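You operate a simulated robot arm through the tools that you are given. There is no shell and no other tool. Be economical: measure what you need, move in short steps, check, and stop when the job is done.

You are at the controls of a simulated two-armed robot. One attempt, no reset.

## Task
Pick up the green jar with one hand, pass it to the other hand and put it on the bottom shelf of the high rack. Put the orange ring from the top of the bead table on top of the black roll there. Put one of the orange rolls from the top of the bead table on the orange plate there. Put the angle block on the top of the bead table away on the back of the railed table. Take the short brush and leave it on the top of the steel bench. Take the blue tray from the top of the steam bench and put it on the top of the coil table. Fetch the narrow green panel from the top of the coil table and set it on the top of the feed stand. Pull the clip box lid open. Any order will do. Set down upright: green jar, angle block.

The check looks at the end state, three seconds after you hand in, the way a careful person would. Anything else that was tipped, shoved, dropped, spilled or broken makes it a failure. A push-on lid holds only when it is set on centred and level and pressed home; a screw cap is set on level and turned clockwise until tight.

## Robot
Two 7-joint arms with two-finger parallel grippers on one trunk, on a base that drives. Base frame: it is fixed to the floor where the robot stands at the start and does not move with it; the origin is under the middle of the robot, x ahead of it, y to its left, z up; the surface under the hand at the start is at about z = 78. Readings come in cm, degrees, newtons and seconds.
The left shoulder is at the start at [12.4, 17.4, 104.9], the right one opposite. With the tool pointing down near the work surface each hand reaches from about 36 to 76 cm from the robot's upright axis, wherever it stands, measured 20 degrees to its own side. Places, roughly: angle block [50, -50, 75]; back of the railed table [40, 490, 80]; black roll (8x8x6 cm) [100, 20, 80]; blue tray (19x13x5 cm) [280, 410, 80]; bottom shelf of the high rack [100, -480, 40]; clip box lid [-590, 680, 90]; green jar (8x8x15 cm) [50, 10, 80]; narrow green panel [-175, 300, 75]; orange plate [100, 50, 75]; orange ring [100, 25, 75]; orange roll (7x7x3 cm) [40, 60, 80]; orange roll (8x8x5 cm) [60, 40, 80]; short brush (5x14x5 cm) [260, 100, 80]; top of the coil table [-180, 290, 80]; top of the feed stand [-390, 730, 80]; top of the steel bench [-200, 180, 80]. Payload 3.6 kg a hand.
Tool frame (each hand has its own): the origin (TCP) lies between the finger pads and is the grasp point; the fingertips stand 3 cm ahead of it; z points along the fingers, y is the line along which they close. The gripper opens to 11 cm. The fingers are 2 cm wide and 1 cm thick; the gripper's body (4.8 by 11.2 cm) begins 5.5 cm behind the TCP.
Orientation is told as [roll, pitch, yaw] about the base's x, y, z axes, in that order, counted from this pose: with the fingers straight down and closing along the base's y, the tool's x points along the base's -x, its y along +y and its z along -z.

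## Interface
- The arms move only by the tool apply_moves. It takes "left_deltas", "right_deltas" or both (then of equal length, played together; a hand with none holds still); each is a list of rows, each a list of 7 numbers: the opening, from 0 (shut) to 1 (fully open), then the shift along the base's x, y, z in mm, then the turn, a rotation vector about the base's x, y, z in rad. In form: [[claw, x, y, z, wx, wy, wz], ...]. A call has 1 to 12 rows; each row is the pose to reach, as a shift and turn from the pose commanded when the call began. Each row takes 0.2 s and may step no farther than 5 cm and 8.6 degrees from the row before; otherwise, or with a gripper value out of range, the whole call is refused. A pose out of reach is approached as far as the arm can. The call stops where the force on the tool passes 40 N (or 10 N more than at its start, if that is more) or the arm is blocked; 0.2 s more then pass. Each finger travels about 15.3 cm/s and halts on what it meets, pressing with about 23 N; the grip force reading is that of the motor and also rises with nothing between the fingers. The clock runs only during rows and for 0.2 s after the last one: add rows that repeat a pose to give the fingers time. It gives the time, the measured TCP pose, the force on the tool (base axes), the opening and the grip force at its end, in the units of the frame above (readings bear some noise), with the torque about the TCP (base axes, N m) and any sound that the robot's microphone picked up.
- Cameras (640 x 400 px; columns grow to the right, rows downward): "scene" is now at [22.7, 1.45, 120.45]; the picture's right is [0.13, -0.99, 0.00], its down [-0.67, -0.09, -0.73] and it looks along [0.73, 0.10, -0.68] (base axes); focal length 214 px, centre (320, 200). "left" rides on the left gripper at [7.2, -1.7, -10.3] in its tool frame; the picture's right is [0.23, 0.97, 0.00], its down [-0.76, 0.18, -0.62] and it looks along [-0.61, 0.14, 0.78] (tool axes); focal length 222 px, centre (320, 200). "right" rides on the right gripper at [7.3, 1.7, -10.3] in its tool frame; the picture's right is [-0.23, 0.97, 0.00], its down [-0.76, -0.18, -0.62] and it looks along [-0.61, -0.14, 0.78] (tool axes); focal length 222 px, centre (320, 200). There is no depth. A picture from a camera that has moved, and an enlarged one, comes with that camera's place and axes in the base frame and with its lens. The place of the scene camera against the robot may be out by one fixed shift of up to 1.2 cm in any direction.
- get_image(camera): a new picture of that camera. It takes no simulated time.
- slide_trunk(by): slides the trunk up (or, below 0, down) by that many cm; the arms and the scene camera ride with it, the base frame stays. It gives what a move gives, with no picture.
- steer(legs): drives the robot by 1 to 6 legs, each [ahead, left, turn to the left] in cm, cm and degrees, along the robot's own axes; the way and the turn of a leg run together, so that a leg with both is an arc; at most 150 cm and 180 degrees a leg. The arms and the cameras ride along, it lands a little off, and it stops where it bumps. It gives what a move gives.
- turn_head(pan, tilt): turns the head with the scene camera to pan (to the left, within 86 degrees either way) and tilt (down, from -29 to 69), counted from straight ahead of the robot. It gives what a move gives.
- close_up(camera, box): a new picture of the part [left, top, right, bottom] of that camera's present view, enlarged. It takes no simulated time.
- finish_job(): hands the job in; it is judged then, once.

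Go step by step. Nothing tells you exact positions but the pictures and the camera data: compare them with the known pose of the tool, close in by small moves and look again before you grip or let go. The budget is 483 turns and 226 pictures, counting those below and the enlarged ones. Unless the task says otherwise, let go and move clear before handing in, and close with one line.

The tools are called as name(argument=value, ...) on one line, values as JSON. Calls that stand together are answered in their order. apply_moves: Moves the arms, as the interface text tells. Its arguments: {"type":"object","properties":{"left_deltas":{"type":"array","items":{"type":"array","items":{"type":"number"}}},"right_deltas":{"type":"array","items":{"type":"array","items":{"type":"number"}}}},"required":[]} The other tools are called the same way: slide_trunk (by) slides the trunk up or down; steer (legs) drives the base; turn_head (pan, tilt) turns the head that bears the scene camera; get_image (camera) takes a picture; close_up (camera, box) takes an enlarged picture of a part of a camera's view; finish_job () hands the job in.

At the start:

```text
time_s: 0.0
left_tcp_pos: [42.62, 36.09, 106.28]
left_tcp_rot: [-0.2, 0.0, 0.1]
left_wrist_force: [0.0, 0.1, 0.6]
left_moment: [0.03, 0.01, -0.01]
left_width: 10.97
left_grip_force: 0.0
right_tcp_pos: [34.65, -4.15, 102.29]
right_tcp_rot: [-0.1, 0.1, 0.0]
right_wrist_force: [0.3, 0.1, 0.6]
right_moment: [0.0, 0.0, -0.02]
right_width: 11.0
right_grip_force: 0.1
trunk travel left (down, up): [-16.8, 59.5]
robot x, y, heading: [-0.29, -0.04, 0.2]
head pan, tilt: [7.7, 42.8]
```

scene: 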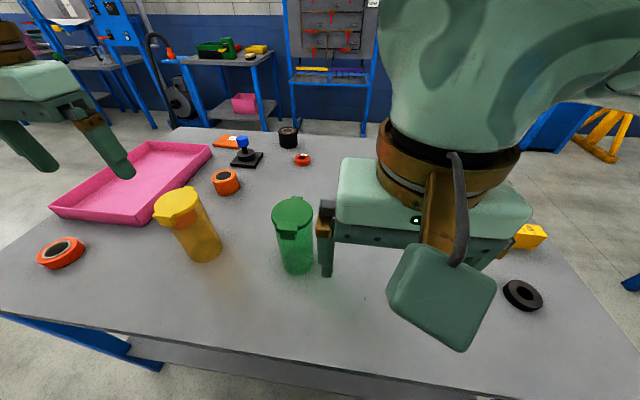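
right: 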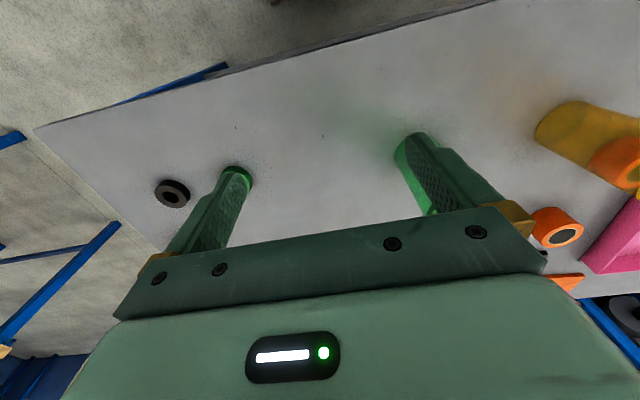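
left: 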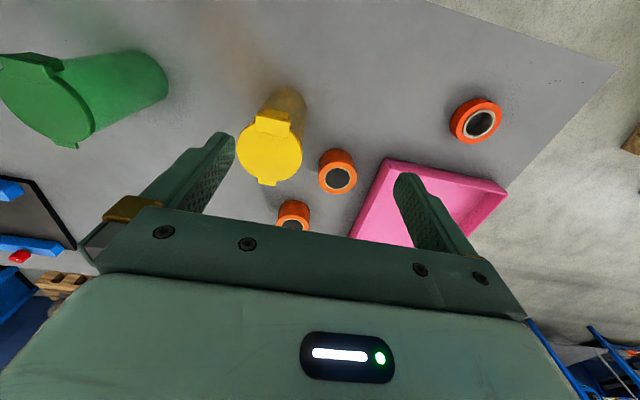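

The bead table is ahead, with the jar, rolls, ring and plate visible and the angle block probably the yellow piece behind the right hand. I'll look to the right and enlarge the far middle of the table.

close_up(camera="scene", box=[180, 110, 340, 210])

turn_head(pan=-50, tilt=40)

get_image(camera="scene")

```text
4.00 times, centred on (260, 160) of scene
camera zoom: at [22.7, 1.45, 120.45], right [0.13, -0.99, 0.0], down [-0.67, -0.09, -0.73], along [0.73, 0.1, -0.68], focal length 858 px, centre (560, 360)
```

zoom: 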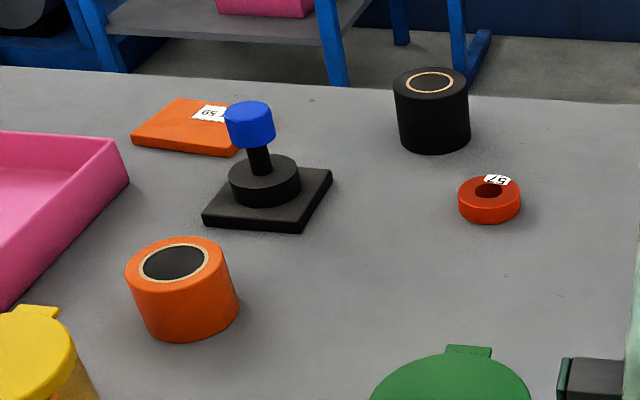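

```text
time_s: 1.3
left_tcp_pos: [42.51, 36.13, 106.4]
left_tcp_rot: [0.0, 0.0, 0.1]
left_wrist_force: [0.3, -0.5, 0.6]
left_moment: [-0.03, 0.0, -0.03]
left_width: 11.02
left_grip_force: 0.1
right_tcp_pos: [34.65, -4.17, 102.26]
right_tcp_rot: [0.0, 0.1, 0.1]
right_wrist_force: [-0.4, 0.0, 0.4]
right_moment: [0.02, 0.0, 0.03]
right_width: 10.97
right_grip_force: 0.0
trunk travel left (down, up): [-16.8, 59.5]
robot x, y, heading: [-0.16, -0.18, -0.0]
head pan, tilt: [-50.0, 40.0]
```

```text
221 pictures are left
camera scene: at [19.95, -6.17, 120.87], right [-0.77, -0.64, 0.0], down [-0.41, 0.49, -0.77], along [0.49, -0.59, -0.64], focal length 214 px, centre (320, 200)
```

scene: 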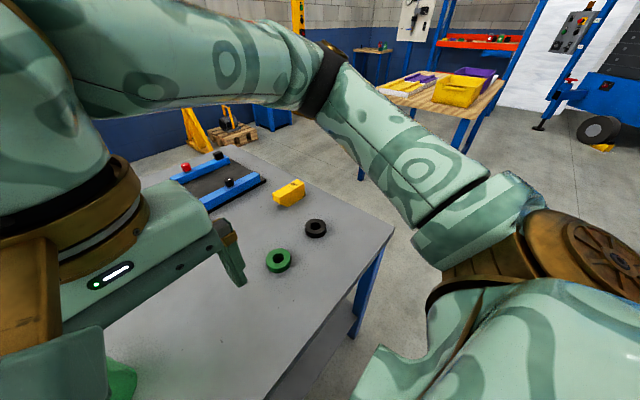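

The yellow piece near [60,-45] looks like the angle block. I'll enlarge it and look back towards the jar.

close_up(camera="scene", box=[160, 130, 400, 280])

apply_moves(right_deltas=[[1, 0, -40, 0, 0, 0, 0], [1, 0, -80, 0, 0, 0, 0], [1, 0, -120, 0, 0, 0, 0], [1, 0, -160, 0, 0, 0, 0], [1, 0, -200, 0, 0, 0, 0]])

turn_head(pan=0, tilt=50)

get_image(camera="scene")

get_image(camera="right")

```text
2.67 times, centred on (280, 205) of scene
camera zoom: at [19.95, -6.17, 120.87], right [-0.77, -0.64, 0.0], down [-0.41, 0.49, -0.77], along [0.49, -0.59, -0.64], focal length 572 px, centre (427, 187)
```

zoom: 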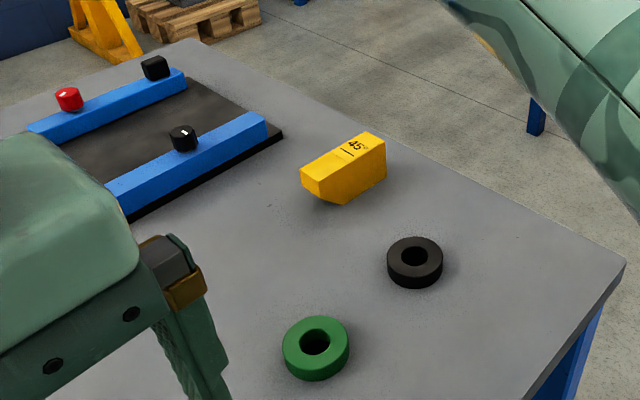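

```text
time_s: 2.5
left_tcp_pos: [42.6, 35.96, 106.3]
left_tcp_rot: [-0.1, 0.0, 0.1]
left_wrist_force: [0.4, 0.3, 0.6]
left_moment: [0.0, 0.0, -0.03]
left_width: 10.99
left_grip_force: 0.1
right_tcp_pos: [34.22, -24.4, 102.49]
right_tcp_rot: [0.1, 0.0, 0.0]
right_wrist_force: [0.2, -0.5, 0.1]
right_moment: [0.0, 0.0, -0.01]
right_width: 11.0
right_grip_force: 0.1
trunk travel left (down, up): [-16.8, 59.5]
robot x, y, heading: [0.11, 0.12, 0.0]
head pan, tilt: [-50.0, 40.0]
```

```text
time_s: 3.6
left_tcp_pos: [42.66, 36.0, 106.26]
left_tcp_rot: [-0.1, 0.0, 0.1]
left_wrist_force: [-0.4, 0.3, 0.4]
left_moment: [-0.03, -0.03, 0.02]
left_width: 11.02
left_grip_force: 0.1
right_tcp_pos: [34.36, -24.21, 102.51]
right_tcp_rot: [0.0, 0.1, 0.0]
right_wrist_force: [0.5, 0.0, 0.7]
right_moment: [-0.01, -0.01, 0.0]
right_width: 11.0
right_grip_force: 0.1
trunk travel left (down, up): [-16.8, 59.5]
robot x, y, heading: [0.15, 0.27, -0.0]
head pan, tilt: [0.0, 50.0]
```

```text
219 pictures are left
camera scene: at [22.17, 0.31, 119.45], right [0.0, -1.0, 0.0], down [-0.77, 0.0, -0.64], along [0.64, 0.0, -0.77], focal length 214 px, centre (320, 200)
```

scene: 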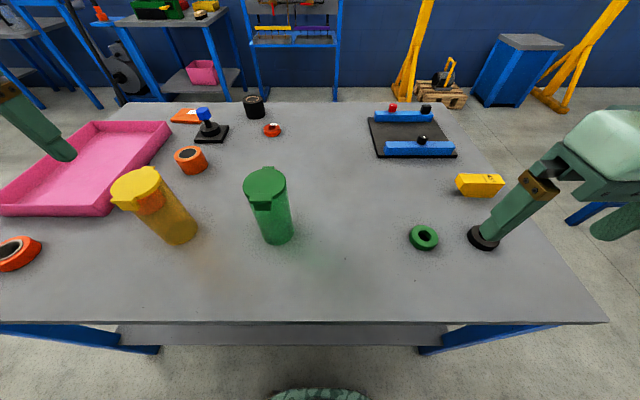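

```text
218 pictures are left
camera right: at [27.13, -22.52, 112.78], right [0.23, 0.97, 0.0], down [0.76, -0.18, 0.62], along [0.61, -0.14, -0.78], focal length 222 px, centre (320, 200)
```

right: 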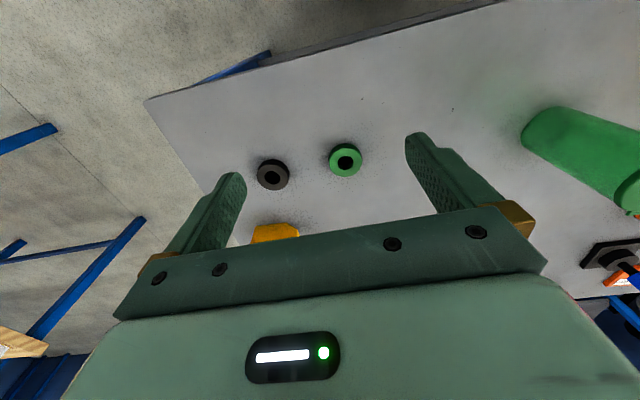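

The table top is at about z=78 and the jar stands near [48, 10]. I'll move the right hand above it and look.

apply_moves(right_deltas=[[1, 17, 43, 10, 0, 0, 0], [1, 34, 86, 20, 0, 0, 0], [1, 51, 128, 20, 0, 0, 0], [1, 68, 171, 20, 0, 0, 0], [1, 85, 213, 20, 0, 0, 0], [1, 102, 256, 20, 0, 0, 0], [1, 119, 299, 20, 0, 0, 0], [1, 137, 341, 20, 0, 0, 0]])

get_image(camera="right")

get_image(camera="scene")

```text
time_s: 5.5
left_tcp_pos: [42.64, 36.22, 106.17]
left_tcp_rot: [-0.1, 0.0, 0.1]
left_wrist_force: [-0.9, 1.1, -0.4]
left_moment: [0.0, 0.0, -0.01]
left_width: 11.02
left_grip_force: 0.0
right_tcp_pos: [48.28, 9.97, 104.09]
right_tcp_rot: [-0.1, 0.2, 0.1]
right_wrist_force: [-0.3, -0.4, 0.4]
right_moment: [-0.03, -0.02, -0.01]
right_width: 11.01
right_grip_force: 0.1
trunk travel left (down, up): [-16.8, 59.5]
robot x, y, heading: [-0.15, -0.02, -0.0]
head pan, tilt: [0.0, 50.0]
```

```text
217 pictures are left
camera right: at [41.1, 11.62, 114.43], right [0.23, 0.97, 0.0], down [0.76, -0.18, 0.62], along [0.61, -0.14, -0.78], focal length 222 px, centre (320, 200)
```

right: 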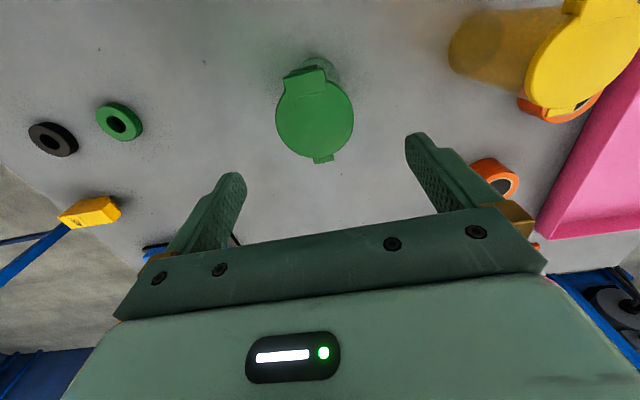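

```text
216 pictures are left
camera scene: at [22.18, 0.47, 119.44], right [0.0, -1.0, 0.0], down [-0.77, 0.0, -0.64], along [0.64, 0.0, -0.77], focal length 214 px, centre (320, 200)
```

scene: 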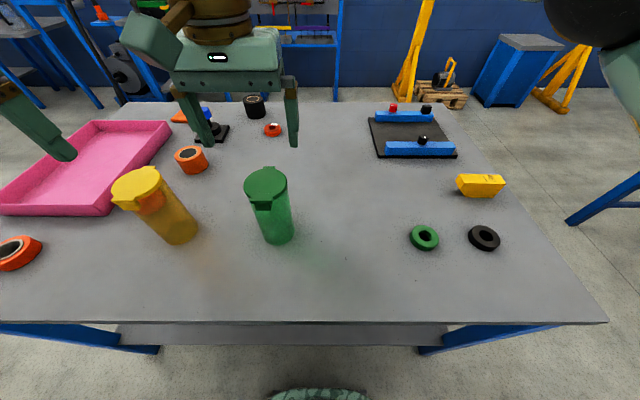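

The hand is right above the jar lid. I'll enlarge the jar to see the lid rim.

close_up(camera="scene", box=[200, 150, 360, 250])

```text
4.00 times, centred on (280, 200) of scene
camera zoom: at [22.18, 0.47, 119.44], right [0.0, -1.0, 0.0], down [-0.77, 0.0, -0.64], along [0.64, 0.0, -0.77], focal length 858 px, centre (480, 200)
```

zoom: 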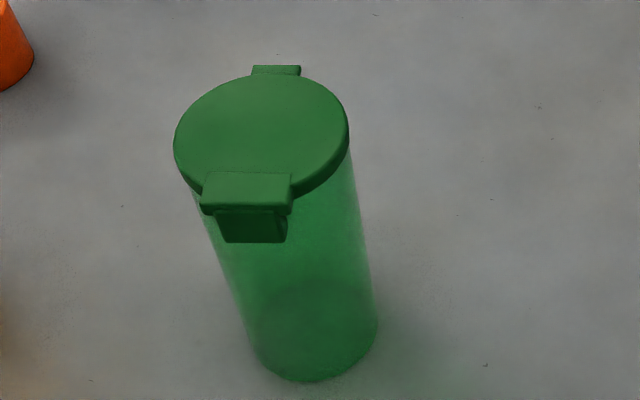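

The lid rim is thin and only slightly wider than the body; a top grip along y avoids hinge and latch. I'll descend to z≈90 and grip.

apply_moves(right_deltas=[[1, 0, -4, -45, 0, 0, 0], [1, 0, -4, -90, 0, 0, 0], [1, 0, -4, -125, 0, 0, 0], [1, 0, -4, -143, 0, 0, 0], [0.0, 0, -4, -143, 0, 0, 0], [0.0, 0, -4, -143, 0, 0, 0], [0.0, 0, -4, -143, 0, 0, 0]])

get_image(camera="right")

```text
time_s: 7.0
left_tcp_pos: [42.7, 35.95, 106.33]
left_tcp_rot: [-0.1, 0.0, 0.2]
left_wrist_force: [0.0, -0.4, -0.1]
left_moment: [0.02, 0.01, 0.0]
left_width: 11.0
left_grip_force: 0.0
right_tcp_pos: [48.03, 9.63, 89.81]
right_tcp_rot: [0.0, 0.1, -0.1]
right_wrist_force: [0.0, -0.1, -0.4]
right_moment: [-0.01, -0.06, 0.02]
right_width: 7.24
right_grip_force: 23.2
trunk travel left (down, up): [-16.8, 59.5]
robot x, y, heading: [-0.12, 0.26, -0.1]
head pan, tilt: [0.0, 50.0]
```

```text
214 pictures are left
camera right: at [40.9, 11.24, 100.13], right [0.23, 0.97, 0.0], down [0.76, -0.18, 0.62], along [0.61, -0.14, -0.78], focal length 222 px, centre (320, 200)
```

right: 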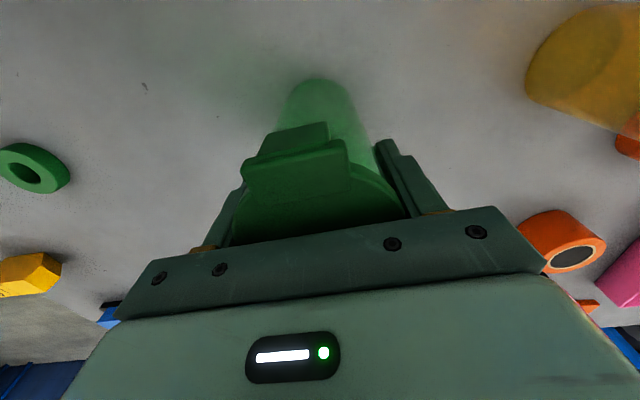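

Jar is held (width 7.24). I'll lift it and carry it to about [62, 0], free of the yellow jar, then bring the left hand in from the left at a tilt.

apply_moves(right_deltas=[[0, 0, 0, 30, 0, 0, 0], [0, 0, 0, 70, 0, 0, 0], [0, 0, 0, 110, 0, 0, 0], [0, 0, 0, 150, 0, 0, 0], [0, 20, -10, 180, 0, 0, 0], [0, 55, -35, 185, 0, 0, 0], [0, 95, -65, 185, 0, 0, 0], [0, 125, -85, 185, 0, 0, 0], [0, 140, -96, 185, 0, 0, 0]])

apply_moves(left_deltas=[[1, 0, 10, 2, -0.041, -0.099, -0.071], [1, 0, 20, 4, -0.082, -0.198, -0.142], [1, 0, 20, 6, -0.123, -0.297, -0.213], [1, 5, 10, 8, -0.164, -0.396, -0.284], [1, 10, 0, 10, -0.205, -0.496, -0.356], [1, 20, -20, 12, -0.246, -0.595, -0.427], [1, 30, -50, 14, -0.287, -0.694, -0.498], [1, 40, -80, 16, -0.328, -0.793, -0.569], [1, 50, -110, 18, -0.369, -0.892, -0.64], [1, 60, -140, 18, -0.41, -0.991, -0.711]])

get_image(camera="scene")

get_image(camera="left")

```text
time_s: 9.1
left_tcp_pos: [42.63, 35.84, 106.39]
left_tcp_rot: [0.1, 0.0, 0.1]
left_wrist_force: [1.2, -0.5, -0.4]
left_moment: [0.01, 0.01, -0.04]
left_width: 10.99
left_grip_force: 0.0
right_tcp_pos: [59.92, -1.63, 106.92]
right_tcp_rot: [0.1, 0.1, 0.2]
right_wrist_force: [-0.1, -0.4, -3.1]
right_moment: [0.04, 0.01, 0.0]
right_width: 7.23
right_grip_force: 22.8
right hand out of reach, approached as far as the arm can: row 8, 9
trunk travel left (down, up): [-16.8, 59.5]
robot x, y, heading: [0.14, -0.24, -0.0]
head pan, tilt: [0.0, 50.0]
```

```text
time_s: 11.2
left_tcp_pos: [48.73, 22.02, 108.07]
left_tcp_rot: [-0.1, -60.1, -45.0]
left_wrist_force: [-0.3, 0.4, 0.8]
left_moment: [0.0, 0.0, 0.0]
left_width: 10.97
left_grip_force: 0.1
right_tcp_pos: [59.86, -1.46, 106.92]
right_tcp_rot: [0.0, 0.1, 0.0]
right_wrist_force: [0.9, 0.0, -2.2]
right_moment: [-0.02, 0.01, 0.03]
right_width: 7.25
right_grip_force: 23.0
trunk travel left (down, up): [-16.8, 59.5]
robot x, y, heading: [0.04, -0.18, -0.2]
head pan, tilt: [0.0, 50.0]
```

```text
213 pictures are left
camera scene: at [22.24, 0.31, 119.43], right [0.0, -1.0, 0.0], down [-0.77, 0.0, -0.64], along [0.64, 0.0, -0.77], focal length 214 px, centre (320, 200)
```

scene: 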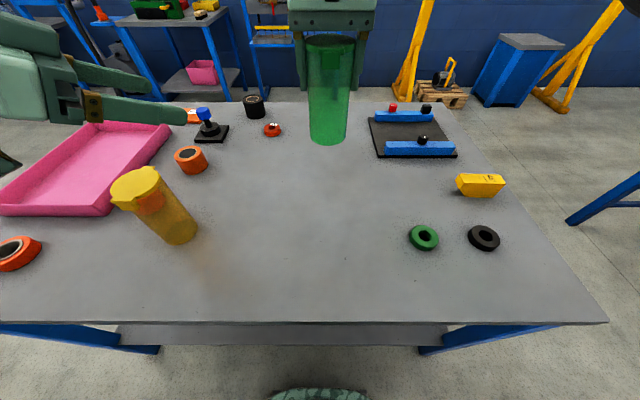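

```text
212 pictures are left
camera left: at [38.8, 29.62, 106.96], right [0.61, 0.77, -0.2], down [0.01, 0.24, 0.97], along [0.79, -0.59, 0.14], focal length 222 px, centre (320, 200)
```

left: 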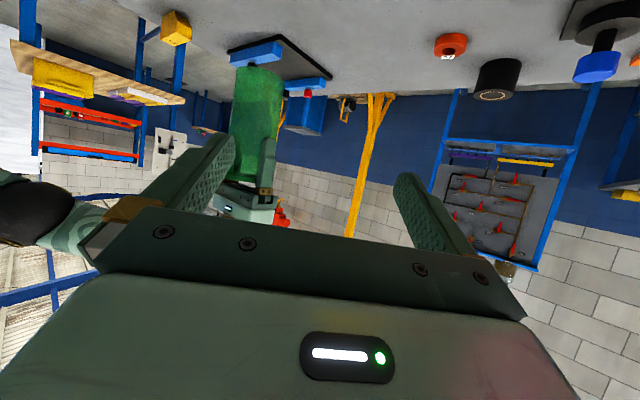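

The left hand is tilted and aimed toward the jar, which hangs at about [59.9,-1.5] with its bottom near z 95. I'll go to a pre-grasp 12 cm back and look.

apply_moves(left_deltas=[[1, 10, -40, -2, 0, 0, 0], [1, 20, -80, -4, 0, 0, 0], [1, 30, -120, -7, 0, 0, 0], [1, 39, -162, -10, 0, 0, 0]])

get_image(camera="left")

get_image(camera="scene")

```text
time_s: 12.2
left_tcp_pos: [52.5, 5.55, 107.03]
left_tcp_rot: [0.0, -60.0, -45.1]
left_wrist_force: [-0.9, -0.2, 1.1]
left_moment: [-0.01, -0.03, -0.01]
left_width: 11.01
left_grip_force: 0.0
right_tcp_pos: [59.95, -1.6, 107.0]
right_tcp_rot: [0.0, 0.1, 0.0]
right_wrist_force: [0.1, -0.3, -2.2]
right_moment: [0.01, 0.0, 0.0]
right_width: 7.27
right_grip_force: 22.8
trunk travel left (down, up): [-16.8, 59.5]
robot x, y, heading: [-0.03, 0.29, 0.1]
head pan, tilt: [0.0, 50.0]
```

```text
211 pictures are left
camera left: at [42.51, 13.15, 105.84], right [0.61, 0.77, -0.2], down [0.01, 0.24, 0.97], along [0.79, -0.59, 0.13], focal length 222 px, centre (320, 200)
```

left: 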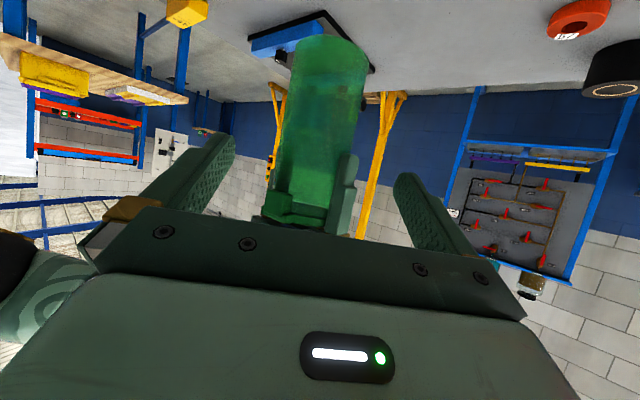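

```text
210 pictures are left
camera scene: at [22.21, 0.17, 119.44], right [0.0, -1.0, 0.0], down [-0.77, 0.0, -0.64], along [0.64, 0.0, -0.77], focal length 214 px, centre (320, 200)
```

scene: 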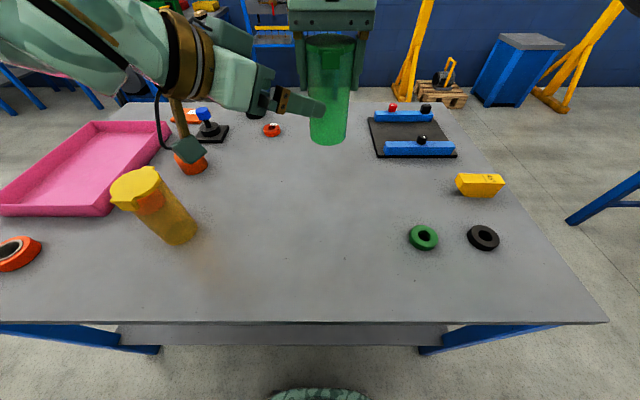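

The jar is centred between the left fingers. I'll advance along the finger direction, grip, then release with the right hand.

apply_moves(left_deltas=[[1, 24, -24, -20, 0, 0, 0], [1, 49, -48, -40, 0, 0, 0], [1, 74, -72, -60, 0, 0, 0], [0, 74, -72, -60, 0, 0, 0], [0, 74, -72, -60, 0, 0, 0], [0, 74, -72, -60, 0, 0, 0]])

get_image(camera="left")

```text
time_s: 13.4
left_tcp_pos: [59.86, -0.68, 101.12]
left_tcp_rot: [-0.3, -60.2, -45.8]
left_wrist_force: [-1.5, -4.7, -0.7]
left_moment: [0.03, -0.3, 0.35]
left_width: 7.31
left_grip_force: 22.3
left hand out of reach, approached as far as the arm can: row 3, 4, 5
right_tcp_pos: [59.9, -1.29, 106.93]
right_tcp_rot: [0.1, -0.1, 0.0]
right_wrist_force: [2.0, 3.0, -0.7]
right_moment: [0.18, 0.28, -0.36]
right_width: 7.27
right_grip_force: 23.2
trunk travel left (down, up): [-16.8, 59.5]
robot x, y, heading: [0.04, 0.27, -0.1]
head pan, tilt: [0.0, 50.0]
stopped in row 5 (right hand): the force on the tool passed its limit at 43 N (the readings are from after the stop); the commanded pose is now the measured one
```

```text
209 pictures are left
camera left: at [50.0, 7.08, 99.88], right [0.62, 0.76, -0.2], down [0.02, 0.24, 0.97], along [0.78, -0.6, 0.14], focal length 222 px, centre (320, 200)
```

left: 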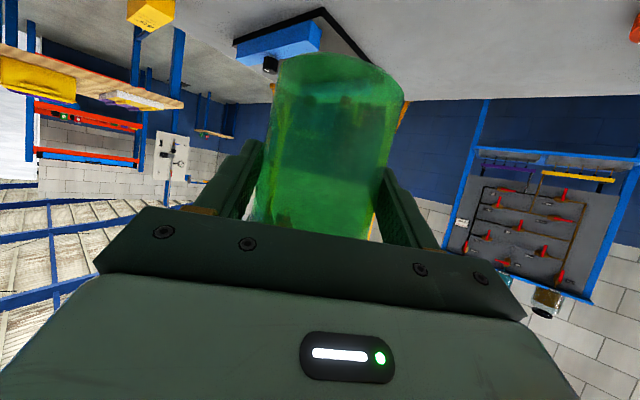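

Both hands hold the jar with small forces. I'll open the right hand and lift it straight off.

apply_moves(right_deltas=[[0.4, 0, 0, 0, 0, 0, 0], [1, 0, 0, 0, 0, 0, 0], [1, 0, 0, 0, 0, 0, 0], [1, 0, 0, 30, 0, 0, 0], [1, -20, -10, 70, 0, 0, 0], [1, -50, -30, 90, 0, 0, 0], [1, -80, -70, 90, 0, 0, 0], [1, -100, -110, 80, 0, 0, 0]])

get_image(camera="scene")

```text
time_s: 14.5
left_tcp_pos: [59.32, -1.02, 101.54]
left_tcp_rot: [0.2, -60.8, -46.7]
left_wrist_force: [-8.9, 13.3, -2.5]
left_moment: [-0.6, -0.39, 0.35]
left_width: 7.19
left_grip_force: 22.4
right_tcp_pos: [59.64, -2.66, 107.58]
right_tcp_rot: [-0.8, -1.1, -0.6]
right_wrist_force: [9.6, -12.1, 0.6]
right_moment: [-0.12, -0.16, -0.43]
right_width: 10.34
right_grip_force: 0.0
right hand out of reach, approached as far as the arm can: row 4, 5
trunk travel left (down, up): [-16.8, 59.5]
robot x, y, heading: [0.32, 0.17, -0.1]
head pan, tilt: [0.0, 50.0]
stopped in row 5 (left hand): the force on the tool passed its limit at 74 N (the readings are from after the stop); the commanded pose is now the measured one
```

```text
208 pictures are left
camera scene: at [22.08, 0.24, 119.47], right [0.0, -1.0, 0.0], down [-0.77, 0.0, -0.64], along [0.64, 0.0, -0.77], focal length 214 px, centre (320, 200)
```

scene: 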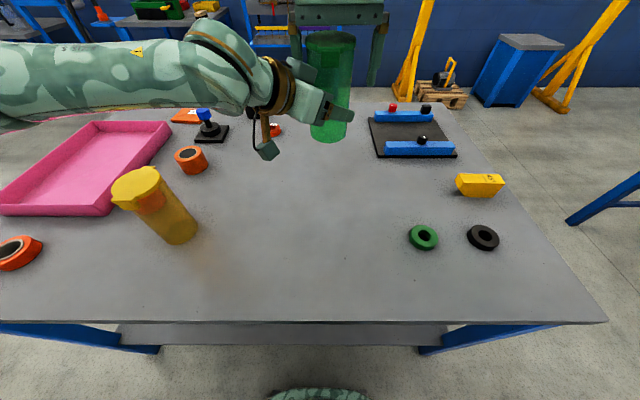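

The right arm was at full stretch and brushed the jar; the left still holds it. I'll centre the right fingers slightly and lower the left hand (jar) out from beneath them.

apply_moves(right_deltas=[[1, 0, 6, 0, 0, 0, 0], [1, 0, 8, 0, 0, 0, 0], [1, 0, 8, 0, 0, 0, 0], [1, 0, 8, 0, 0, 0, 0], [1, 0, 8, 0, 0, 0, 0], [1, 0, 8, 0, 0, 0, 0]], left_deltas=[[0, 0, 0, 0, 0, 0, 0], [0, 0, 0, -5, 0, 0, 0], [0, 0, 0, -20, 0, 0, 0], [0, -5, 5, -40, 0, 0, 0], [0, -5, 5, -60, 0, 0, 0], [0, -5, 5, -80, 0, 0, 0]])

get_image(camera="scene")

```text
time_s: 15.2
left_tcp_pos: [59.73, -0.58, 101.33]
left_tcp_rot: [0.7, -61.2, -46.9]
left_wrist_force: [-2.4, 18.9, -2.1]
left_moment: [-0.83, -0.13, 0.02]
left_width: 7.18
left_grip_force: 23.1
right_tcp_pos: [60.0, -1.93, 107.42]
right_tcp_rot: [-1.4, -1.1, -0.9]
right_wrist_force: [3.1, -18.3, -0.7]
right_moment: [-0.36, 0.01, -0.01]
right_width: 10.04
right_grip_force: 0.1
trunk travel left (down, up): [-16.8, 59.5]
robot x, y, heading: [-0.24, -0.11, 0.1]
head pan, tilt: [0.0, 50.0]
stopped in row 3 (left hand): the force on the tool passed its limit at 45 N (the readings are from after the stop); the commanded pose is now the measured one
```

```text
207 pictures are left
camera scene: at [22.24, 0.35, 119.42], right [0.0, -1.0, 0.0], down [-0.77, 0.0, -0.64], along [0.64, 0.0, -0.77], focal length 214 px, centre (320, 200)
```

scene: 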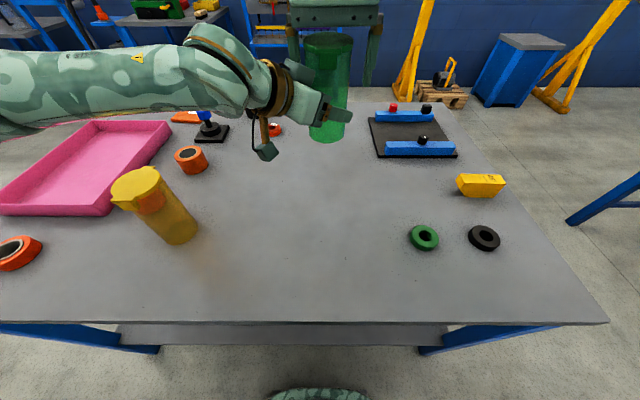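

The left gripper's body is pressing the outer side of the right hand's +y finger. I'll narrow the right opening a bit and shift it to -y, then lower the left.

apply_moves(right_deltas=[[0.84, 0, -4, 0, 0, 0, 0], [0.84, 0, -6, 0, 0, 0, 0], [0.84, 0, -6, 0, 0, 0, 0], [0.84, 0, -6, 0, 0, 0, 0]], left_deltas=[[0, 0, 0, 0, 0, 0, 0], [0, 0, 0, 0, 0, 0, 0], [0, 0, 0, -5, 0, 0, 0], [0, 0, 0, -10, 0, 0, 0]])

get_image(camera="right")

```text
time_s: 16.2
left_tcp_pos: [59.59, -0.86, 100.34]
left_tcp_rot: [0.8, -61.3, -47.2]
left_wrist_force: [0.0, -0.1, -2.9]
left_moment: [0.09, 0.02, 0.02]
left_width: 7.2
left_grip_force: 23.1
right_tcp_pos: [59.83, -2.36, 107.48]
right_tcp_rot: [-1.2, -1.0, -0.6]
right_wrist_force: [-0.3, 0.2, 0.2]
right_moment: [-0.02, 0.0, -0.02]
right_width: 9.23
right_grip_force: 0.2
trunk travel left (down, up): [-16.8, 59.5]
robot x, y, heading: [0.08, 0.19, 0.1]
head pan, tilt: [0.0, 50.0]
```

```text
206 pictures are left
camera right: at [52.57, -0.32, 117.61], right [0.24, 0.97, -0.02], down [0.75, -0.17, 0.64], along [0.62, -0.17, -0.77], focal length 222 px, centre (320, 200)
```

right: 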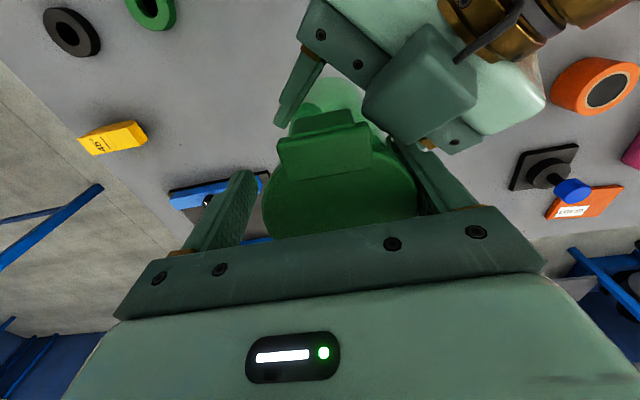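

Contact is gone. Now I'll lower the left hand with the jar out from between the right fingers.

apply_moves(left_deltas=[[0, 0, 0, -15, 0, 0, 0], [0, 0, 0, -30, 0, 0, 0], [0, 0, 0, -50, 0, 0, 0], [0, 0, 0, -70, 0, 0, 0]])

get_image(camera="right")

```text
time_s: 17.2
left_tcp_pos: [59.67, -0.33, 93.36]
left_tcp_rot: [0.6, -61.2, -47.1]
left_wrist_force: [1.0, -0.2, -3.0]
left_moment: [-0.01, 0.0, -0.04]
left_width: 7.2
left_grip_force: 23.6
left hand out of reach, approached as far as the arm can: row 4
right_tcp_pos: [59.86, -2.35, 107.45]
right_tcp_rot: [-1.2, -1.0, -0.8]
right_wrist_force: [-1.0, 0.3, 0.3]
right_moment: [-0.01, 0.02, 0.01]
right_width: 9.27
right_grip_force: 0.0
trunk travel left (down, up): [-16.8, 59.5]
robot x, y, heading: [0.01, -0.0, -0.0]
head pan, tilt: [0.0, 50.0]
```

```text
205 pictures are left
camera right: at [52.59, -0.35, 117.63], right [0.24, 0.97, -0.02], down [0.75, -0.17, 0.64], along [0.62, -0.17, -0.77], focal length 222 px, centre (320, 200)
```

right: 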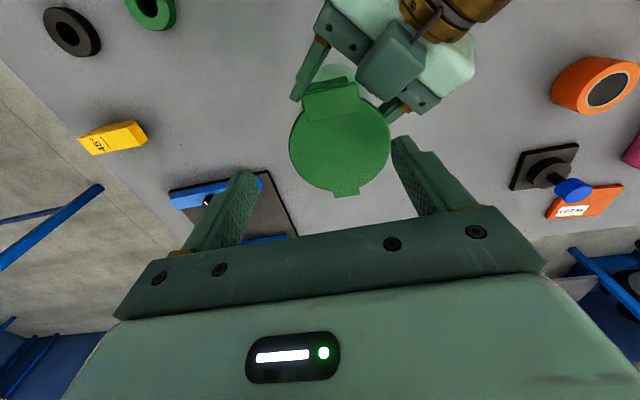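

The right hand is free. I'll swing it over to the angle block near [60,-41], turning it 90° so it closes across the block.

apply_moves(right_deltas=[[0.84, -5, -20, 0, 0, 0, -0.1309], [1, -10, -50, 0, 0, 0, -0.2618], [1, -15, -85, 0, 0, 0, -0.3927], [1, -15, -120, 0, 0, 0, -0.5236], [1, -10, -155, 0, 0, 0, -0.6545], [1, -8, -190, 0, 0, 0, -0.7854], [1, -6, -225, 0, 0, 0, -0.9163], [1, -4, -260, -10, 0, 0, -1.0472], [1, -2, -295, -20, 0, 0, -1.1781], [1, 0, -330, -40, 0, 0, -1.309], [1, 0, -360, -50, 0, 0, -1.44], [1, 0, -387, -60, 0, 0, -1.571]])

get_image(camera="right")

get_image(camera="scene")

```text
time_s: 19.8
left_tcp_pos: [59.68, -0.38, 93.46]
left_tcp_rot: [0.8, -61.2, -47.2]
left_wrist_force: [0.1, 0.2, -1.7]
left_moment: [0.02, 0.0, 0.0]
left_width: 7.24
left_grip_force: 23.3
right_tcp_pos: [59.82, -41.02, 101.57]
right_tcp_rot: [-1.3, -1.0, -90.8]
right_wrist_force: [0.2, -0.4, 0.0]
right_moment: [0.03, 0.01, -0.02]
right_width: 11.0
right_grip_force: 0.0
trunk travel left (down, up): [-16.8, 59.5]
robot x, y, heading: [-0.09, 0.1, 0.1]
head pan, tilt: [0.0, 50.0]
```

```text
204 pictures are left
camera right: at [61.94, -33.56, 111.7], right [0.97, -0.24, -0.02], down [-0.17, -0.75, 0.64], along [-0.17, -0.62, -0.77], focal length 222 px, centre (320, 200)
```

right: 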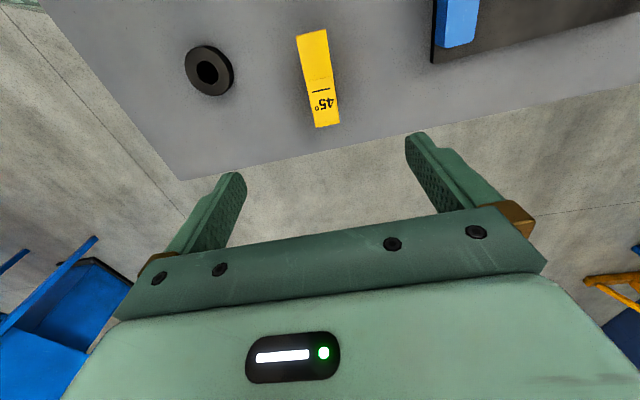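

```text
203 pictures are left
camera scene: at [22.21, 0.28, 119.43], right [0.0, -1.0, 0.0], down [-0.77, 0.0, -0.64], along [0.64, 0.0, -0.77], focal length 214 px, centre (320, 200)
```

scene: 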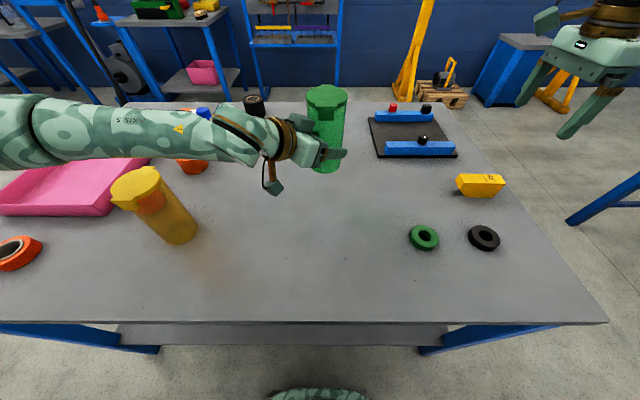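

The block spans y −35 to −45 at x≈59.8. I'll centre over it, descend to z≈81.7 and grip.

apply_moves(right_deltas=[[1, 0, 12, -45, 0, 0, -0.03], [1, 0, 12, -90, 0, 0, -0.03], [1, 0, 12, -135, 0, 0, -0.03], [1, 0, 12, -170, 0, 0, -0.03], [1, 0, 12, -198, 0, 0, -0.03]])

get_image(camera="right")

close_up(camera="scene", box=[400, 130, 560, 230])

```text
time_s: 21.0
left_tcp_pos: [59.65, -0.39, 93.4]
left_tcp_rot: [0.8, -61.3, -47.1]
left_wrist_force: [0.1, -0.2, -3.5]
left_moment: [0.03, 0.05, 0.02]
left_width: 7.2
left_grip_force: 23.5
right_tcp_pos: [59.89, -39.77, 81.66]
right_tcp_rot: [-1.4, -1.0, -92.5]
right_wrist_force: [-0.4, 0.0, 0.9]
right_moment: [-0.02, 0.01, 0.02]
right_width: 11.0
right_grip_force: 0.1
trunk travel left (down, up): [-16.8, 59.5]
robot x, y, heading: [-0.04, 0.3, 0.1]
head pan, tilt: [0.0, 50.0]
```

```text
202 pictures are left
camera right: at [62.32, -32.33, 91.84], right [0.96, -0.27, -0.02], down [-0.2, -0.74, 0.64], along [-0.19, -0.61, -0.77], focal length 222 px, centre (320, 200)
```

right: 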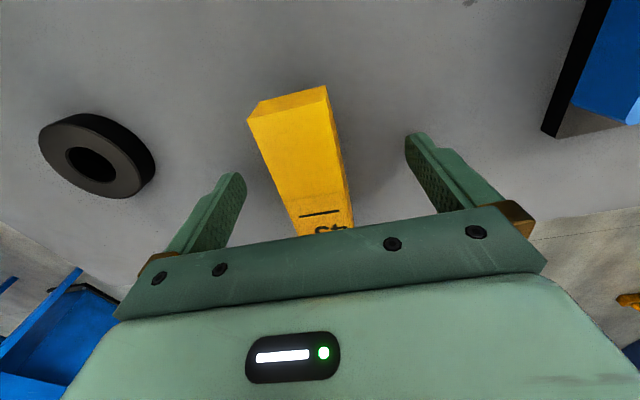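

```text
4.00 times, centred on (480, 180) of scene
camera zoom: at [22.23, 0.31, 119.43], right [0.0, -1.0, 0.0], down [-0.77, 0.0, -0.64], along [0.64, 0.0, -0.77], focal length 858 px, centre (-320, 280)
```

zoom: 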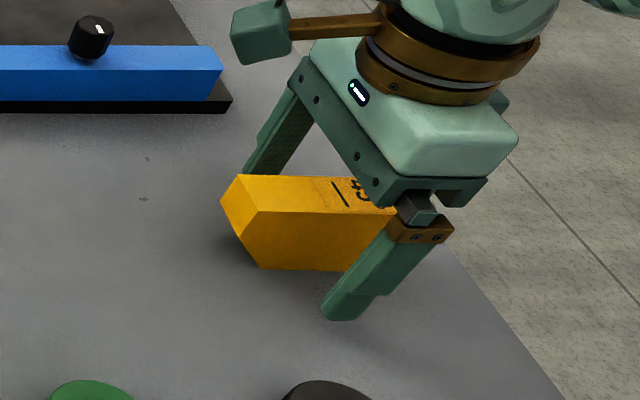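

Fingers straddle the block. I'll nudge a few mm, close and lift.

apply_moves(right_deltas=[[1, -4, 0, 0, 0, 0, 0], [0.3, -4, 0, 0, 0, 0, 0], [0, -4, 0, 0, 0, 0, 0], [0, -4, 0, 0, 0, 0, 0], [0, -4, 0, 0, 0, 0, 0], [0, -4, 0, 30, 0, 0, 0], [0, -4, 0, 80, 0, 0, 0], [0, -4, 0, 130, 0, 0, 0], [0, -4, 0, 170, 0, 0, 0]])

get_image(camera="right")

```text
time_s: 23.0
left_tcp_pos: [59.51, -0.32, 93.44]
left_tcp_rot: [0.6, -61.3, -47.2]
left_wrist_force: [0.5, 0.4, -2.6]
left_moment: [-0.02, 0.0, -0.03]
left_width: 7.21
left_grip_force: 23.5
right_tcp_pos: [59.42, -39.64, 98.79]
right_tcp_rot: [-1.3, -1.0, -92.4]
right_wrist_force: [-0.5, 0.5, -0.5]
right_moment: [0.06, -0.02, 0.02]
right_width: 3.21
right_grip_force: 23.0
trunk travel left (down, up): [-16.8, 59.5]
robot x, y, heading: [-0.05, 0.06, 0.1]
head pan, tilt: [0.0, 50.0]
```

```text
200 pictures are left
camera right: at [61.69, -32.41, 108.89], right [0.96, -0.27, -0.02], down [-0.2, -0.74, 0.64], along [-0.19, -0.61, -0.77], focal length 222 px, centre (320, 200)
```

right: 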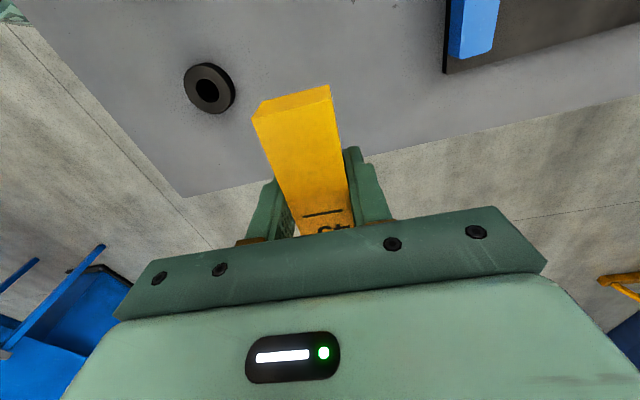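

Block held. I'll tuck both hands in and look right, toward the high rack.

apply_moves(left_deltas=[[0, -10, 5, 20, 0, 0, 0], [0, -30, 15, 50, 0, 0, 0], [0, -50, 30, 80, 0, 0, 0], [0, -70, 50, 100, 0, 0, 0]], right_deltas=[[0, -40, 0, 20, 0, 0, 0], [0, -80, 20, 40, 0, 0, 0], [0, -120, 40, 50, 0, 0, 0], [0, -150, 60, 60, 0, 0, 0]])

turn_head(pan=-80, tilt=12)

get_image(camera="scene")

```text
time_s: 24.0
left_tcp_pos: [52.64, 4.65, 103.54]
left_tcp_rot: [0.8, -61.4, -47.2]
left_wrist_force: [-1.0, -0.3, -2.0]
left_moment: [0.01, 0.02, 0.02]
left_width: 7.18
left_grip_force: 22.7
right_tcp_pos: [44.51, -33.49, 105.19]
right_tcp_rot: [-1.3, -1.0, -92.5]
right_wrist_force: [-0.5, 0.2, -0.8]
right_moment: [-0.03, -0.03, 0.01]
right_width: 3.17
right_grip_force: 22.7
trunk travel left (down, up): [-16.8, 59.5]
robot x, y, heading: [-0.4, 0.3, 0.1]
head pan, tilt: [0.0, 50.0]
```

```text
time_s: 25.5
left_tcp_pos: [52.72, 4.54, 103.45]
left_tcp_rot: [0.9, -61.3, -47.1]
left_wrist_force: [0.5, 0.2, -3.0]
left_moment: [0.01, 0.01, 0.0]
left_width: 7.18
left_grip_force: 23.4
right_tcp_pos: [44.62, -33.48, 104.96]
right_tcp_rot: [-1.3, -1.0, -92.4]
right_wrist_force: [-0.1, 0.1, -2.3]
right_moment: [-0.02, 0.02, 0.0]
right_width: 3.19
right_grip_force: 22.8
trunk travel left (down, up): [-16.8, 59.5]
robot x, y, heading: [0.09, -0.37, -0.1]
head pan, tilt: [-80.0, 12.0]
```

```text
199 pictures are left
camera scene: at [16.12, -8.86, 125.3], right [-0.98, -0.18, 0.0], down [-0.04, 0.21, -0.98], along [0.17, -0.96, -0.21], focal length 214 px, centre (320, 200)
```

scene: 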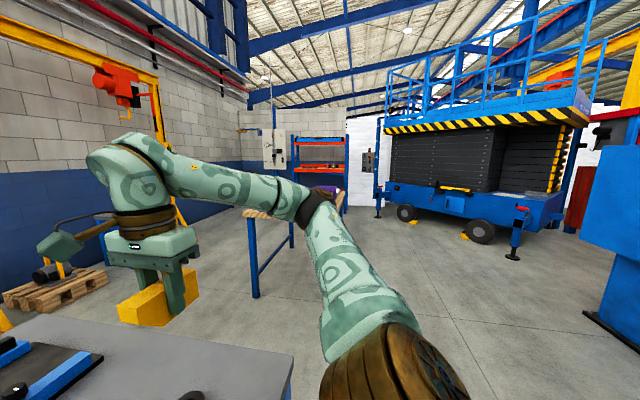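

The high rack (blue frame, red shelves) faces +y near x≈100; a wooden table stands in between at x 30–110, y −160…−280. I'll back up, turn right and drive along x≈−55.

steer(legs=[[-55, 0, 0], [0, 0, -90], [110, 0, 0], [110, 0, 0], [90, 0, 0]])

turn_head(pan=30, tilt=20)

get_image(camera="scene")

```text
time_s: 47.4
left_tcp_pos: [-49.03, -364.32, 103.36]
left_tcp_rot: [0.7, -61.3, -136.7]
left_wrist_force: [-0.2, 0.0, -2.6]
left_moment: [0.04, -0.04, -0.01]
left_width: 7.19
left_grip_force: 23.2
right_tcp_pos: [-87.24, -356.63, 105.06]
right_tcp_rot: [-1.4, -1.1, 178.0]
right_wrist_force: [0.6, -0.6, -0.4]
right_moment: [0.0, 0.0, -0.03]
right_width: 3.19
right_grip_force: 22.9
trunk travel left (down, up): [-16.8, 59.5]
robot x, y, heading: [-54.28, -312.04, -89.2]
head pan, tilt: [-80.0, 12.0]
```

```text
time_s: 49.3
left_tcp_pos: [-48.89, -364.34, 103.44]
left_tcp_rot: [0.9, -61.4, -136.7]
left_wrist_force: [0.3, 0.6, -2.5]
left_moment: [0.0, -0.02, 0.01]
left_width: 7.17
left_grip_force: 22.9
right_tcp_pos: [-87.14, -356.73, 104.95]
right_tcp_rot: [-1.3, -1.0, 178.0]
right_wrist_force: [1.1, 0.3, -1.6]
right_moment: [-0.01, 0.02, 0.03]
right_width: 3.13
right_grip_force: 22.5
trunk travel left (down, up): [-16.8, 59.5]
robot x, y, heading: [-53.94, -311.67, -89.7]
head pan, tilt: [30.0, 20.0]
```

```text
198 pictures are left
camera scene: at [-49.15, -333.93, 124.0], right [-0.86, -0.51, 0.0], down [-0.17, 0.3, -0.94], along [0.48, -0.81, -0.34], focal length 214 px, centre (320, 200)
```

scene: 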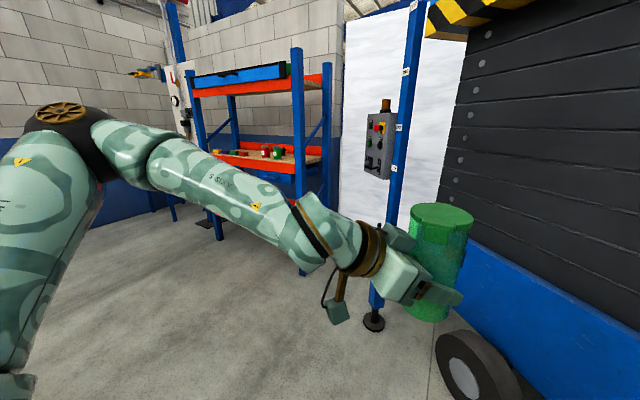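

The rack front is at y≈−459, posts at x≈44 and 155. I'll go ahead a bit, strafe left to x≈95 and view the bottom shelf.

steer(legs=[[28, 0, 0], [0, 148, 0]])

turn_head(pan=-20, tilt=35)

get_image(camera="scene")

```text
time_s: 58.3
left_tcp_pos: [102.68, -390.26, 103.41]
left_tcp_rot: [0.8, -61.3, -136.4]
left_wrist_force: [-0.2, -0.2, -2.9]
left_moment: [0.04, 0.0, -0.01]
left_width: 7.18
left_grip_force: 23.4
right_tcp_pos: [64.4, -382.83, 105.03]
right_tcp_rot: [-1.2, -1.1, 178.3]
right_wrist_force: [0.7, 0.5, -1.4]
right_moment: [0.01, 0.0, -0.02]
right_width: 3.16
right_grip_force: 22.9
trunk travel left (down, up): [-16.8, 59.5]
robot x, y, heading: [97.37, -337.78, -89.2]
head pan, tilt: [30.0, 20.0]
```

```text
time_s: 59.5
left_tcp_pos: [102.61, -390.37, 103.44]
left_tcp_rot: [0.8, -61.3, -136.6]
left_wrist_force: [0.7, 0.1, -2.4]
left_moment: [0.02, 0.01, 0.04]
left_width: 7.2
left_grip_force: 23.0
right_tcp_pos: [64.46, -382.74, 105.02]
right_tcp_rot: [-1.3, -1.1, 178.2]
right_wrist_force: [-0.3, 0.5, -1.0]
right_moment: [-0.01, 0.01, -0.02]
right_width: 3.2
right_grip_force: 23.1
trunk travel left (down, up): [-16.8, 59.5]
robot x, y, heading: [97.43, -337.99, -89.2]
head pan, tilt: [-20.0, 35.0]
```

```text
197 pictures are left
camera scene: at [94.65, -360.24, 121.61], right [-0.94, 0.33, 0.0], down [0.19, 0.54, -0.82], along [-0.27, -0.77, -0.57], focal length 214 px, centre (320, 200)
```

scene: 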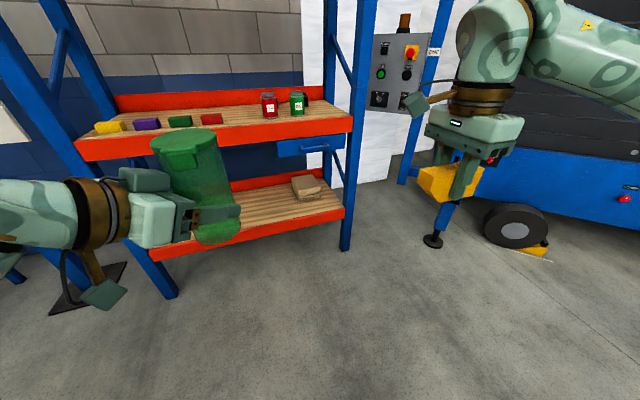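

The bottom shelf (z≈39) is empty apart from a box on its right, with about 45 cm headroom. I'll lower the trunk and left hand here, tuck the right in, then drive in.

slide_trunk(by=-16.5)

apply_moves(left_deltas=[[0, 0, -10, -30, 0, 0, 0], [0, 0, -20, -65, 0, 0, 0], [0, 0, -30, -100, 0, 0, 0], [0, 0, -40, -135, 0, 0, 0], [0, 0, -50, -170, 0, 0, 0], [0, 0, -60, -205, 0, 0, 0], [0, 0, -70, -240, 0, 0, 0], [0, 0, -80, -275, 0, 0, 0], [0, 0, -90, -310, 0, 0, 0], [0, 0, -100, -340, 0, 0, 0], [0, 0, -100, -360, 0, 0, 0]], right_deltas=[[0, 0, 10, 0, 0, 0, 0], [0, 0, 20, 0, 0, 0, 0], [0, 0, 30, 0, 0, 0, 0], [0, 0, 40, 0, 0, 0, 0], [0, 0, 50, 0, 0, 0, 0], [0, 0, 60, 0, 0, 0, 0], [0, 0, 70, 0, 0, 0, 0], [0, 0, 70, 0, 0, 0, 0], [0, 0, 70, 0, 0, 0, 0], [0, 0, 70, 0, 0, 0, 0], [0, 0, 70, 0, 0, 0, 0]])

turn_head(pan=0, tilt=50)

get_image(camera="scene")

```text
time_s: 61.4
left_tcp_pos: [102.63, -390.86, 86.64]
left_tcp_rot: [-0.4, -60.7, -135.4]
left_wrist_force: [0.1, -0.2, -2.6]
left_moment: [0.01, 0.0, 0.03]
left_width: 7.19
left_grip_force: 22.9
right_tcp_pos: [64.41, -382.73, 88.6]
right_tcp_rot: [-1.2, -1.0, 178.3]
right_wrist_force: [-0.5, 0.3, -1.0]
right_moment: [-0.01, -0.01, 0.0]
right_width: 3.16
right_grip_force: 23.2
trunk travel left (down, up): [-0.3, 76.0]
robot x, y, heading: [97.34, -337.79, -89.6]
head pan, tilt: [-20.0, 35.0]
```

```text
time_s: 63.8
left_tcp_pos: [105.24, -399.9, 53.21]
left_tcp_rot: [-0.6, -60.6, -135.3]
left_wrist_force: [0.4, -0.4, -2.8]
left_moment: [0.04, -0.03, 0.02]
left_width: 7.17
left_grip_force: 23.1
left hand out of reach, approached as far as the arm can: row 10, 11
right_tcp_pos: [64.37, -376.02, 88.49]
right_tcp_rot: [-1.3, -0.9, 178.3]
right_wrist_force: [0.5, -0.1, -1.2]
right_moment: [-0.01, 0.01, 0.02]
right_width: 3.17
right_grip_force: 23.0
trunk travel left (down, up): [-0.3, 76.0]
robot x, y, heading: [97.63, -337.69, -89.2]
head pan, tilt: [-20.0, 35.0]
```

```text
time_s: 64.6
left_tcp_pos: [105.05, -400.0, 53.28]
left_tcp_rot: [-0.6, -60.6, -135.3]
left_wrist_force: [0.1, 0.3, -1.8]
left_moment: [0.03, -0.04, -0.03]
left_width: 7.22
left_grip_force: 23.1
right_tcp_pos: [64.35, -375.87, 88.45]
right_tcp_rot: [-1.3, -1.0, 178.2]
right_wrist_force: [0.2, -0.3, -0.6]
right_moment: [0.0, 0.0, 0.01]
right_width: 3.16
right_grip_force: 23.2
trunk travel left (down, up): [-0.3, 76.0]
robot x, y, heading: [97.5, -338.08, -89.4]
head pan, tilt: [0.0, 50.0]
```

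```text
196 pictures are left
camera scene: at [97.78, -369.87, 101.69], right [-1.0, -0.01, 0.0], down [-0.01, 0.77, -0.64], along [0.01, -0.64, -0.77], focal length 214 px, centre (320, 200)
```

scene: 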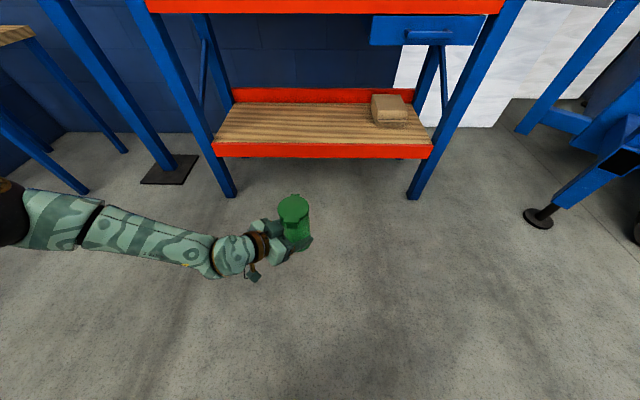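

Jar is upright in the hand, but the arm hits a limit at z≈53 with this yaw. I'll turn the hand to point more straight ahead and lower again.

apply_moves(left_deltas=[[0, 0, 0, 0, 0, 0, 0.13], [0, 0, 0, 0, 0, 0, 0.26], [0, 0, 0, 0, 0, 0, 0.39], [0, 0, 0, 0, 0, 0, 0.52], [0, 0, 0, 0, 0, 0, 0.65], [0, 0, 0, -30, 0, 0, 0.7], [0, 0, 0, -50, 0, 0, 0.7]])

```text
time_s: 66.2
left_tcp_pos: [112.92, -400.02, 55.46]
left_tcp_rot: [-0.6, -60.6, -95.2]
left_wrist_force: [0.0, 0.1, -2.3]
left_moment: [0.06, -0.01, 0.0]
left_width: 7.2
left_grip_force: 22.6
left hand out of reach, approached as far as the arm can: row 1, 2, 3, 4, 5, 6, 7
right_tcp_pos: [64.35, -375.92, 88.4]
right_tcp_rot: [-1.2, -1.0, 178.3]
right_wrist_force: [-0.4, -0.4, -1.6]
right_moment: [0.05, 0.01, 0.05]
right_width: 3.16
right_grip_force: 22.4
trunk travel left (down, up): [-0.3, 76.0]
robot x, y, heading: [97.41, -337.52, -89.2]
head pan, tilt: [0.0, 50.0]
```

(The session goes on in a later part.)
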